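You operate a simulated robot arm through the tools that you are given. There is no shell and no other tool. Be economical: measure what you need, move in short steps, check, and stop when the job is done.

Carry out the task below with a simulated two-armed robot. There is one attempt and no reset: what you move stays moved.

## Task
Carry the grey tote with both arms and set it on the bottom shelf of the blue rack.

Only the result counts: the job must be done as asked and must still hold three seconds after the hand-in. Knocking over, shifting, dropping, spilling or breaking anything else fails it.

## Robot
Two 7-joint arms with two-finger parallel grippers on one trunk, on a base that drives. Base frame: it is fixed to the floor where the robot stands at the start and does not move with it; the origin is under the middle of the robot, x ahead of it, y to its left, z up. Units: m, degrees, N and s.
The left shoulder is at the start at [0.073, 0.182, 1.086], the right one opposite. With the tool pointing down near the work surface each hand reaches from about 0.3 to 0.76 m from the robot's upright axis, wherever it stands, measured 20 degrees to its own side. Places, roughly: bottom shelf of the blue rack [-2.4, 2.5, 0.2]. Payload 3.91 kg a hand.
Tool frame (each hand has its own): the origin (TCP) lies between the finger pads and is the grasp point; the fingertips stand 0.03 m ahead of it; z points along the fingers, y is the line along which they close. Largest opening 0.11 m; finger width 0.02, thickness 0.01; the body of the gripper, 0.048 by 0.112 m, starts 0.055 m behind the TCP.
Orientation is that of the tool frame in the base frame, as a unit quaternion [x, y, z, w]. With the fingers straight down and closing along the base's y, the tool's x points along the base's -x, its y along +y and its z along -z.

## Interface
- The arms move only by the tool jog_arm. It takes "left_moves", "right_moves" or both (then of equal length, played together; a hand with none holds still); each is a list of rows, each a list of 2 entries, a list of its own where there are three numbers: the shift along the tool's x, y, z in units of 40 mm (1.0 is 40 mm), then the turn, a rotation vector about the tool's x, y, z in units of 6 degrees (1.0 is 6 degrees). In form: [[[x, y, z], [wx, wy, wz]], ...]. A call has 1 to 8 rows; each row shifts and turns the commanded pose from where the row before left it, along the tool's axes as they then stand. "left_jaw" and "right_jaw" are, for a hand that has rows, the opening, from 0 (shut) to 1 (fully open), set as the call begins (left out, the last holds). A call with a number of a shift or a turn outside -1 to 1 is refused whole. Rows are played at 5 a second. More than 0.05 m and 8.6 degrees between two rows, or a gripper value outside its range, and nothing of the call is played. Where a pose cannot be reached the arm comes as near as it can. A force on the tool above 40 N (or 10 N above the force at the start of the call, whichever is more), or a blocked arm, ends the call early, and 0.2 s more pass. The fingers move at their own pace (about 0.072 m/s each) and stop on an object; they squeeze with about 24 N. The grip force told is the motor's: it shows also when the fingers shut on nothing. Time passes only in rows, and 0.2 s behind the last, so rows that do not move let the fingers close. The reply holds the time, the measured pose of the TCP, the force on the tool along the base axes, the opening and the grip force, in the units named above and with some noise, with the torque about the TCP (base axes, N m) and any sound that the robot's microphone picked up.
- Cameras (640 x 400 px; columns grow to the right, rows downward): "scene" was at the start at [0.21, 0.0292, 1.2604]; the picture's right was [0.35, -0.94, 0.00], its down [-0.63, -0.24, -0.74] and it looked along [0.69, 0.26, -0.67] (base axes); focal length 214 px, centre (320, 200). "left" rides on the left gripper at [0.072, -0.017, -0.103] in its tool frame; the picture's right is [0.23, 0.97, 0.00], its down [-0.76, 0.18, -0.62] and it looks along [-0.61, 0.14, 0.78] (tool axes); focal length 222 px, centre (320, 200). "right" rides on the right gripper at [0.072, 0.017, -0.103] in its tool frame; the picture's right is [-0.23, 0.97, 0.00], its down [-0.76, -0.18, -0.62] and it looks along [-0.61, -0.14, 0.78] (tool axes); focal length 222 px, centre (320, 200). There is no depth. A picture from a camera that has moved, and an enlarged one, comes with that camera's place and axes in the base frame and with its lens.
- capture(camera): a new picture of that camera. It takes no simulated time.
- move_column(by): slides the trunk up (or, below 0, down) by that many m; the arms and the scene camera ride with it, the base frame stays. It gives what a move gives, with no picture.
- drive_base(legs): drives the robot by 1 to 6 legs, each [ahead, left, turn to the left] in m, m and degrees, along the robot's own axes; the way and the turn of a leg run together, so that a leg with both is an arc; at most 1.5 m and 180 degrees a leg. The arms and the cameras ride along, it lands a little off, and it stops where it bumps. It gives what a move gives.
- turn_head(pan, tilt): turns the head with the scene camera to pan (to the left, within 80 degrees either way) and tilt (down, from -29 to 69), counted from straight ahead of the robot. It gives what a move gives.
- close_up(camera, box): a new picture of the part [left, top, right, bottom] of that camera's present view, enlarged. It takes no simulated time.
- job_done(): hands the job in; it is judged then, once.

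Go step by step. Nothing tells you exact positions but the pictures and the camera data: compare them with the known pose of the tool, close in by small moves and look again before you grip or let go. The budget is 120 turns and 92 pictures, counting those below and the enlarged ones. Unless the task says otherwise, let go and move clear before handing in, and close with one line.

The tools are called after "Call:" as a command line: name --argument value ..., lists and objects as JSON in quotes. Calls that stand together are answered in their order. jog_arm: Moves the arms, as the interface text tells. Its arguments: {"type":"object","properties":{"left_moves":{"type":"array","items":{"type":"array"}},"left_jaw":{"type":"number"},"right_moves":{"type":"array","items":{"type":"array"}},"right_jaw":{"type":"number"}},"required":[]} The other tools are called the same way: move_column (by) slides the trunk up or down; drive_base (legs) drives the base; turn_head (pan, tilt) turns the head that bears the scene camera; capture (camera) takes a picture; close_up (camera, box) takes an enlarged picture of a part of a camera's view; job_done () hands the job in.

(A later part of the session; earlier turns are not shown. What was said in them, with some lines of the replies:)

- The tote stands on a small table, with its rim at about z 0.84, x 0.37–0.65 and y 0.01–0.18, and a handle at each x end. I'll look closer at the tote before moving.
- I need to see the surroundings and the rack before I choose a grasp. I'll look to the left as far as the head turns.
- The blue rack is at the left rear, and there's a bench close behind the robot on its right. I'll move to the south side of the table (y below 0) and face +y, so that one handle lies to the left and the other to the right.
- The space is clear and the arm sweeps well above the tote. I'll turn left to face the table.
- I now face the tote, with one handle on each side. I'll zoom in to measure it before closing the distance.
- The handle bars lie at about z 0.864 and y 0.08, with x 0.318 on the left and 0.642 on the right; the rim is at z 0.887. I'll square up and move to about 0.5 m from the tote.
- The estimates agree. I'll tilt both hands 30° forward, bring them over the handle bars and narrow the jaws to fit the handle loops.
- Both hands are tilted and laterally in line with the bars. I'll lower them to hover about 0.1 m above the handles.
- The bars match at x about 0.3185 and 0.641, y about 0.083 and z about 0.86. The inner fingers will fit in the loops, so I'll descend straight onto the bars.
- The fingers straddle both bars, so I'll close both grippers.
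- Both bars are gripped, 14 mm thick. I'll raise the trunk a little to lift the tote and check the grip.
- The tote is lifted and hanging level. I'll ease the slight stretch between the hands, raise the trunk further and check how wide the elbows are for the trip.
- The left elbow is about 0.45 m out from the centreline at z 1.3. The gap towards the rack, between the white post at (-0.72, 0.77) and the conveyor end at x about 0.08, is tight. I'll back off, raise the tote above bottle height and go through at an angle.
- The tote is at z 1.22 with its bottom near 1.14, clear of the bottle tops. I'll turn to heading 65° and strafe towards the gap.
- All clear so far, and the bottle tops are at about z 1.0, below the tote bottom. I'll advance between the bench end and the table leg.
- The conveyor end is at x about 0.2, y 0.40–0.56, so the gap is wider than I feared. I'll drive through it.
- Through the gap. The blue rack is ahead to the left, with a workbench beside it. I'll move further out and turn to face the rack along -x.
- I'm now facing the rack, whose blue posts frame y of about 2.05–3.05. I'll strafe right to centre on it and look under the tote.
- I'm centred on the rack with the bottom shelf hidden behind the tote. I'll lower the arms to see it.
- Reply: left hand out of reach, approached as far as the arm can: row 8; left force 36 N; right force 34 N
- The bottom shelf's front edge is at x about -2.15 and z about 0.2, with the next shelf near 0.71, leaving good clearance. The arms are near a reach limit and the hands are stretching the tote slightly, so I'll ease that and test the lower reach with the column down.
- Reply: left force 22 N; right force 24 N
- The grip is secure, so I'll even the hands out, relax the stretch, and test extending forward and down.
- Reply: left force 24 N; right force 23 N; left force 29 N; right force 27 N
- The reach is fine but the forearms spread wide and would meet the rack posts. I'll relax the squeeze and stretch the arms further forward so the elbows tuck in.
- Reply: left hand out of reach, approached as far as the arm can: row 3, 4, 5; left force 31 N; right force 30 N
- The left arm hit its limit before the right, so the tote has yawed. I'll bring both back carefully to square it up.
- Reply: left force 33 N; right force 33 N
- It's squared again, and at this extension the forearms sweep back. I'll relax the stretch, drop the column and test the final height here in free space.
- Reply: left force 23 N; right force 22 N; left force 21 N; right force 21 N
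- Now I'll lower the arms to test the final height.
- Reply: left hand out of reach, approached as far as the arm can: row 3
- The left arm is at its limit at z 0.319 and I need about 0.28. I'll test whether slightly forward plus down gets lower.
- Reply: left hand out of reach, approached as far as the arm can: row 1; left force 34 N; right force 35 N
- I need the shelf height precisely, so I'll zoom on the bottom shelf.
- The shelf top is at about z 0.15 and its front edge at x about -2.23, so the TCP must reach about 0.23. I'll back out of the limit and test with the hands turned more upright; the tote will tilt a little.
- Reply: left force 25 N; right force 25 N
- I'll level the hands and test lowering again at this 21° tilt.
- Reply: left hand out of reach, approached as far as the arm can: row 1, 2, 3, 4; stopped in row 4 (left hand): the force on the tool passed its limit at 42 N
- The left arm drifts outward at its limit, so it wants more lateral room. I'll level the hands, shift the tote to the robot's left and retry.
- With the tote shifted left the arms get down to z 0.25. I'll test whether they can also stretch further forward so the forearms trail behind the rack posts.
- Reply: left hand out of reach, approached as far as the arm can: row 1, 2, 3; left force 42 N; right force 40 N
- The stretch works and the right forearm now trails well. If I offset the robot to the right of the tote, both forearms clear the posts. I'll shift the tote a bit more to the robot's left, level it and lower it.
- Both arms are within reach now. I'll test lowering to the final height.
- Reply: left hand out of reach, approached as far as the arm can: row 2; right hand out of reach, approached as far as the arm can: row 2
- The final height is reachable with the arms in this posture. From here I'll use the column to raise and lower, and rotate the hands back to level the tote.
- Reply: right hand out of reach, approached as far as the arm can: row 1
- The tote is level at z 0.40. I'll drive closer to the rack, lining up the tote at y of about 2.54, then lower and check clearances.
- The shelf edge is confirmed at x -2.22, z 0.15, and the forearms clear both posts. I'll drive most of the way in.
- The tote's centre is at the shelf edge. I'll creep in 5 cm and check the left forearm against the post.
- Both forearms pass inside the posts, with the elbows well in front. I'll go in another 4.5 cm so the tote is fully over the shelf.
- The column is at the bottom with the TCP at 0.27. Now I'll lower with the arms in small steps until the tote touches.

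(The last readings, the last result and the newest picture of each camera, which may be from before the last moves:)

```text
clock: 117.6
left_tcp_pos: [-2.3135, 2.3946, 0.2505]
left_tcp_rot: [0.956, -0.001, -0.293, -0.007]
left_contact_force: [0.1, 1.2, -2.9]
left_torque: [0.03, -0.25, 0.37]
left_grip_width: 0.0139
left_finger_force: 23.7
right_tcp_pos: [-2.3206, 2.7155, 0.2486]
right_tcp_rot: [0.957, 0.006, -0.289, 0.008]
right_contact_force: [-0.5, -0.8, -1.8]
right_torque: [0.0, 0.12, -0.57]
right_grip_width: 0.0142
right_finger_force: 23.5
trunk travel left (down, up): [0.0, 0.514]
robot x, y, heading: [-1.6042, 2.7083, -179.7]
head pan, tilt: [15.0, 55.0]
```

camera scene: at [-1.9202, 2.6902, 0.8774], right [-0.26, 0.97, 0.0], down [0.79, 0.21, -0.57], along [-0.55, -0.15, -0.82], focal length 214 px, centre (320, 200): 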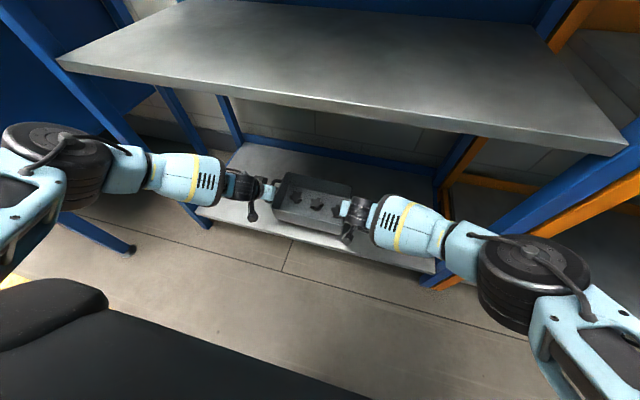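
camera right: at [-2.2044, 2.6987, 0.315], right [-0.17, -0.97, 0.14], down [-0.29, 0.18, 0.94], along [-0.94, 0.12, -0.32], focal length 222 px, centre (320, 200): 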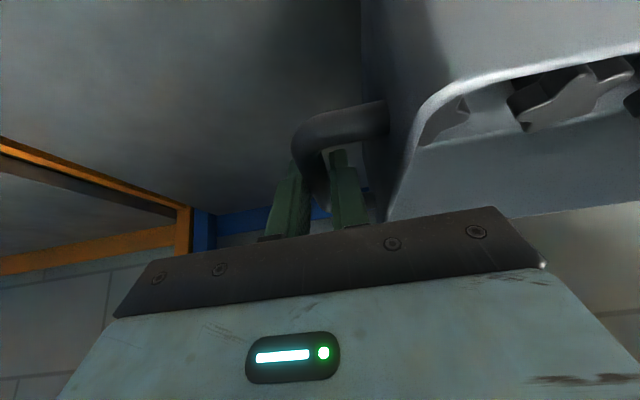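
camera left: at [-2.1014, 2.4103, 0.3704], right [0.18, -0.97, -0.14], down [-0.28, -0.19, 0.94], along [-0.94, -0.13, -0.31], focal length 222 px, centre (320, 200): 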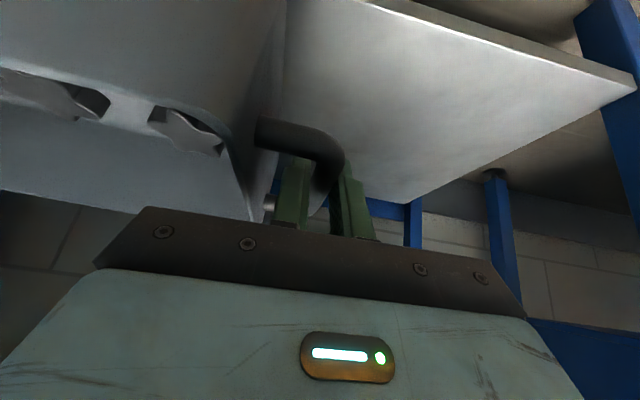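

It moves freely and there's no contact yet, so I'll keep lowering.

Call:
jog_arm --left_moves '[[[0.14, 0, 0.21], [0, 0, 0]], [[0.14, 0, 0.21], [0, 0, 0]]]' --right_moves '[[[0.14, 0, 0.21], [0, 0, 0]], [[0.14, 0, 0.21], [0, 0, 0]]]'

Call:
capture --camera "right"

Call:
close_up --camera "scene" --box '[180, 120, 460, 295]'

```text
clock: 118.2
left_tcp_pos: [-2.3133, 2.3937, 0.2313]
left_tcp_rot: [0.956, -0.001, -0.294, -0.006]
left_contact_force: [1.0, -3.0, -2.9]
left_torque: [-0.05, 0.08, 0.31]
left_grip_width: 0.0134
left_finger_force: 24.4
right_tcp_pos: [-2.3199, 2.7132, 0.2286]
right_tcp_rot: [0.957, 0.005, -0.289, 0.008]
right_contact_force: [-1.1, 2.8, -2.7]
right_torque: [-0.06, -0.17, -0.52]
right_grip_width: 0.0142
right_finger_force: 24.3
trunk travel left (down, up): [0.0, 0.514]
robot x, y, heading: [-1.6069, 2.7119, -179.8]
head pan, tilt: [15.0, 55.0]
```

```text
39 pictures are left
camera right: at [-2.2041, 2.6982, 0.2739], right [-0.17, -0.97, 0.14], down [-0.29, 0.18, 0.94], along [-0.94, 0.12, -0.32], focal length 222 px, centre (320, 200)
```

right: 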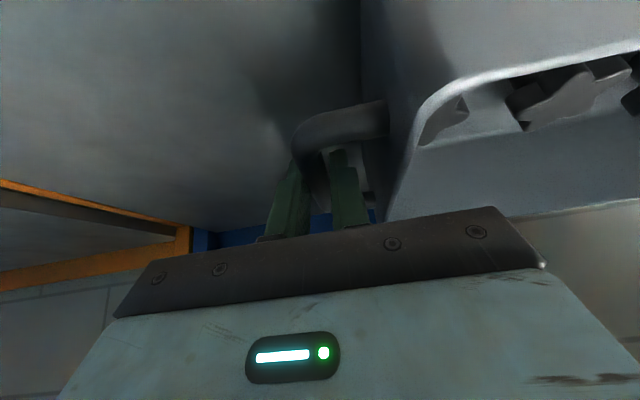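

```text
2.29 times, centred on (320, 208) of scene
camera zoom: at [-1.9204, 2.6902, 0.8774], right [-0.26, 0.97, 0.0], down [0.79, 0.21, -0.57], along [-0.55, -0.15, -0.82], focal length 490 px, centre (320, 183)
```

zoom: 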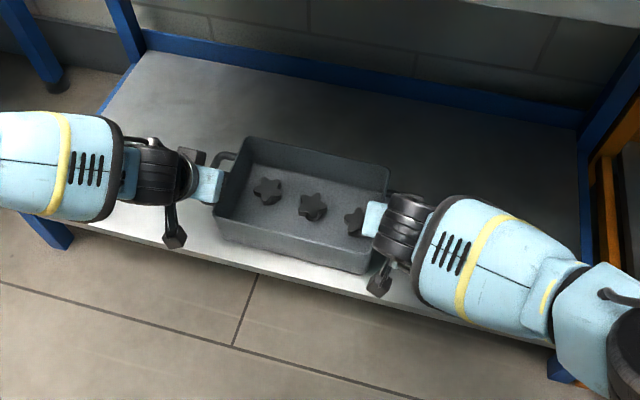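

The tote is over the shelf and inside the front edge. I'll continue down gently.

Call:
jog_arm --left_moves '[[[0.11, 0, 0.165], [0, 0, 0]], [[0.11, 0, 0.165], [0, 0, 0]]]' --right_moves '[[[0.11, 0, 0.165], [0, 0, 0]], [[0.11, 0, 0.165], [0, 0, 0]]]'

```text
clock: 118.8
left_tcp_pos: [-2.3089, 2.3924, 0.2222]
left_tcp_rot: [0.956, -0.001, -0.294, -0.007]
left_contact_force: [-0.8, -2.4, 0.3]
left_torque: [0.0, -0.28, 0.53]
left_grip_width: 0.0143
left_finger_force: 24.1
left hand out of reach, approached as far as the arm can: row 1, 2
right_tcp_pos: [-2.3224, 2.7107, 0.2159]
right_tcp_rot: [0.956, 0.006, -0.292, 0.009]
right_contact_force: [-6.6, 0.2, 17.7]
right_torque: [-0.02, 0.09, -0.42]
right_grip_width: 0.0138
right_finger_force: 24.0
trunk travel left (down, up): [0.0, 0.514]
robot x, y, heading: [-1.6081, 2.711, -179.9]
head pan, tilt: [15.0, 55.0]
```

The right end is touching and the left end is a few millimetres above. I'll rotate the hands back about 4° to the grasp tilt, easing the left end down to seat the tote.

Call:
jog_arm --left_moves '[[[0, 0, 0], [0, 0.6, 0]], [[0.1, 0.1, 0.15], [0, 0, 0]]]' --right_moves '[[[-0.03, 0, -0.05], [0, 0.6, 0]], [[0, 0.1, 0], [0, 0, 0]]]'

Call:
close_up --camera "scene" --box '[230, 140, 400, 270]'

```text
clock: 119.4
left_tcp_pos: [-2.3051, 2.3882, 0.2189]
left_tcp_rot: [0.965, -0.002, -0.263, -0.008]
left_contact_force: [-1.8, 5.7, -1.7]
left_torque: [0.04, 0.45, 0.53]
left_grip_width: 0.014
left_finger_force: 24.5
left hand out of reach, approached as far as the arm can: row 2
right_tcp_pos: [-2.3183, 2.7092, 0.2142]
right_tcp_rot: [0.966, 0.006, -0.258, 0.009]
right_contact_force: [2.0, -1.2, 7.9]
right_torque: [0.03, 0.52, -0.34]
right_grip_width: 0.0138
right_finger_force: 24.4
trunk travel left (down, up): [0.0, 0.514]
robot x, y, heading: [-1.6028, 2.7107, -179.9]
head pan, tilt: [15.0, 55.0]
```

```text
3.08 times, centred on (315, 205) of scene
camera zoom: at [-1.9193, 2.6905, 0.8778], right [-0.26, 0.97, 0.0], down [0.79, 0.21, -0.57], along [-0.55, -0.15, -0.82], focal length 660 px, centre (335, 185)
```

zoom: 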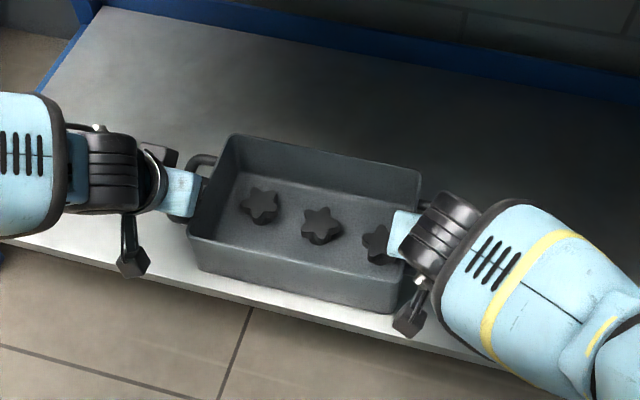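

The tote sits on the shelf just inside the front edge, with the left end at most a few millimetres up. I'll release with a small opening.

Call:
jog_arm --left_moves '[[[0, 0, 0], [0, 0, 0]], [[0, 0, 0], [0, 0, 0]], [[0, 0, 0], [0, 0, 0]]]' --right_moves '[[[0, 0, 0], [0, 0, 0]], [[0, 0, 0], [0, 0, 0]], [[0, 0, 0], [0, 0, 0]]]' --left_jaw 0.3 --right_jaw 0.3

Call:
capture --camera "left"

Call:
capture --camera "right"

```text
clock: 120.2
left_tcp_pos: [-2.3067, 2.386, 0.2188]
left_tcp_rot: [0.965, -0.002, -0.263, -0.008]
left_contact_force: [-0.8, 0.3, -0.7]
left_torque: [0.0, 0.03, 0.03]
left_grip_width: 0.0328
left_finger_force: 0.0
right_tcp_pos: [-2.3206, 2.7092, 0.2148]
right_tcp_rot: [0.966, 0.006, -0.259, 0.008]
right_contact_force: [0.2, 0.8, -0.9]
right_torque: [0.01, 0.03, 0.01]
right_grip_width: 0.0329
right_finger_force: 0.0
trunk travel left (down, up): [0.0, 0.514]
robot x, y, heading: [-1.605, 2.7083, -179.7]
head pan, tilt: [15.0, 55.0]
```

```text
36 pictures are left
camera left: at [-2.1898, 2.402, 0.2719], right [0.19, -0.97, -0.13], down [-0.34, -0.19, 0.92], along [-0.92, -0.13, -0.37], focal length 222 px, centre (320, 200)
```

left: 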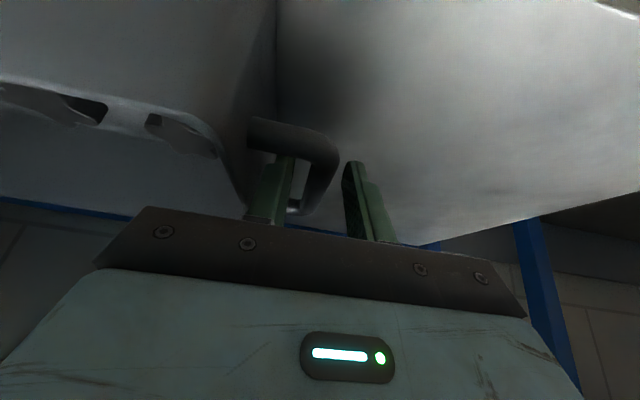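

```text
35 pictures are left
camera right: at [-2.2067, 2.6938, 0.2686], right [-0.18, -0.98, 0.13], down [-0.35, 0.18, 0.92], along [-0.92, 0.12, -0.38], focal length 222 px, centre (320, 200)
```

right: 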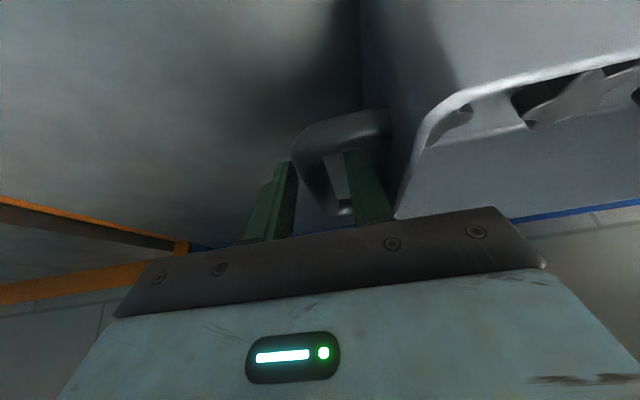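

Released cleanly. I'll lift the fingers straight up out of the loops.

Call:
jog_arm --left_moves '[[[-0.25, 0, -0.433], [0, 0, 0]], [[-0.375, 0, -0.65], [0, 0, 0]], [[-0.375, 0, -0.65], [0, 0, 0]]]' --right_moves '[[[-0.25, 0, -0.433], [0, 0, 0]], [[-0.375, 0, -0.65], [0, 0, 0]], [[-0.375, 0, -0.65], [0, 0, 0]]]'

Call:
close_up --camera "scene" --box '[180, 120, 460, 295]'

```text
clock: 121.0
left_tcp_pos: [-2.3039, 2.3866, 0.2974]
left_tcp_rot: [0.965, -0.002, -0.262, -0.007]
left_contact_force: [0.1, 0.0, -0.4]
left_torque: [-0.01, -0.01, 0.02]
left_grip_width: 0.0328
left_finger_force: 0.1
right_tcp_pos: [-2.32, 2.7123, 0.2952]
right_tcp_rot: [0.966, 0.006, -0.259, 0.008]
right_contact_force: [-0.1, -0.6, 0.3]
right_torque: [-0.01, 0.01, -0.01]
right_grip_width: 0.0331
right_finger_force: 0.0
trunk travel left (down, up): [0.0, 0.514]
robot x, y, heading: [-1.604, 2.71, -179.6]
head pan, tilt: [15.0, 55.0]
```

```text
2.29 times, centred on (320, 208) of scene
camera zoom: at [-1.9199, 2.6903, 0.8776], right [-0.26, 0.97, 0.0], down [0.79, 0.21, -0.57], along [-0.55, -0.15, -0.82], focal length 490 px, centre (320, 183)
```

zoom: 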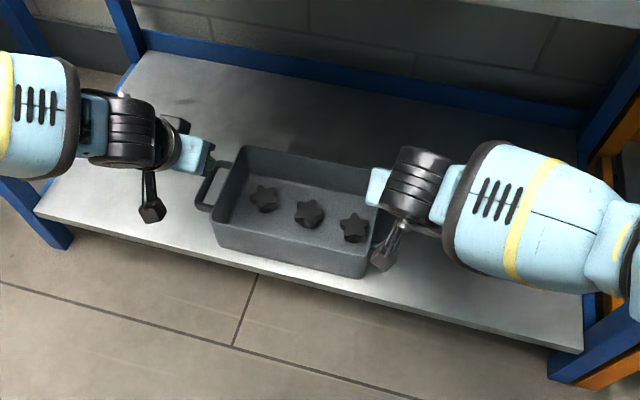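

The tote rests flat on the shelf and the fingers are above its rim. I'll back the robot straight out.

Call:
drive_base --legs '[[-0.45, 0, 0]]'

Call:
turn_head --pan 0 --tilt 35

Call:
capture --camera "scene"

Call:
close_up --camera "scene" --box '[180, 170, 400, 300]'

```text
clock: 123.7
left_tcp_pos: [-1.8591, 2.3867, 0.2981]
left_tcp_rot: [0.965, -0.002, -0.263, -0.007]
left_contact_force: [-0.3, -0.3, -0.5]
left_torque: [0.06, -0.04, -0.03]
left_grip_width: 0.033
left_finger_force: 0.0
right_tcp_pos: [-1.873, 2.7137, 0.2948]
right_tcp_rot: [0.966, 0.006, -0.259, 0.008]
right_contact_force: [0.5, 0.2, -0.3]
right_torque: [0.04, 0.03, -0.01]
right_grip_width: 0.0332
right_finger_force: 0.0
trunk travel left (down, up): [0.0, 0.514]
robot x, y, heading: [-1.1593, 2.7107, -179.7]
head pan, tilt: [15.0, 55.0]
```

```text
clock: 124.5
left_tcp_pos: [-1.8597, 2.387, 0.2971]
left_tcp_rot: [0.965, -0.002, -0.263, -0.007]
left_contact_force: [-0.4, -0.9, -0.9]
left_torque: [0.01, -0.01, -0.01]
left_grip_width: 0.0332
left_finger_force: 0.0
right_tcp_pos: [-1.8724, 2.7137, 0.296]
right_tcp_rot: [0.966, 0.005, -0.259, 0.008]
right_contact_force: [0.3, -0.3, -0.2]
right_torque: [-0.02, 0.02, 0.01]
right_grip_width: 0.0329
right_finger_force: 0.1
trunk travel left (down, up): [0.0, 0.514]
robot x, y, heading: [-1.1591, 2.708, -179.7]
head pan, tilt: [0.0, 35.0]
```

```text
33 pictures are left
camera scene: at [-1.4921, 2.7102, 0.9057], right [0.0, 1.0, 0.0], down [0.57, 0.0, -0.82], along [-0.82, 0.0, -0.57], focal length 214 px, centre (320, 200)
```

scene: 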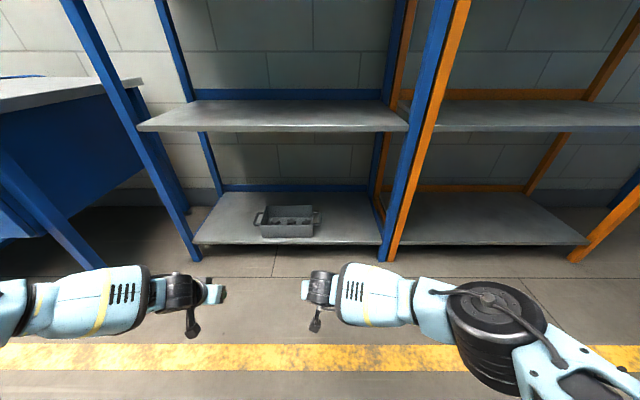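

```text
2.91 times, centred on (290, 235) of scene
camera zoom: at [-1.4921, 2.7102, 0.9057], right [0.0, 1.0, 0.0], down [0.57, 0.0, -0.82], along [-0.82, 0.0, -0.57], focal length 624 px, centre (407, 98)
```

zoom: 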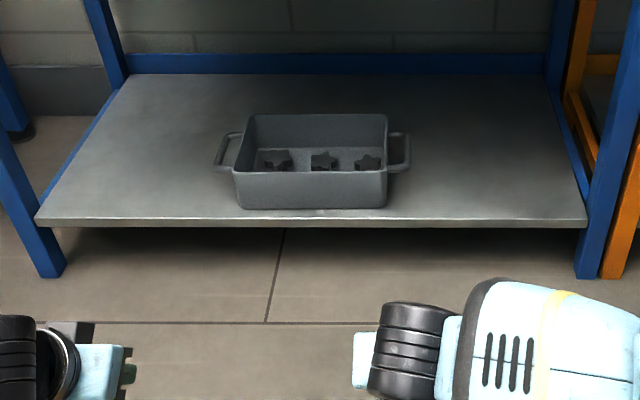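

The tote stands upright and fully on the bottom shelf of the blue rack, with all three stars still inside and both hands clear. I'll hand the job in.

Call:
job_done

```text
The job is handed in.
```

The grey tote is on the bottom shelf of the blue rack, flat and just inside the front edge. Both arms have let go and the robot has backed clear, and I saw nothing else shifted or knocked over.
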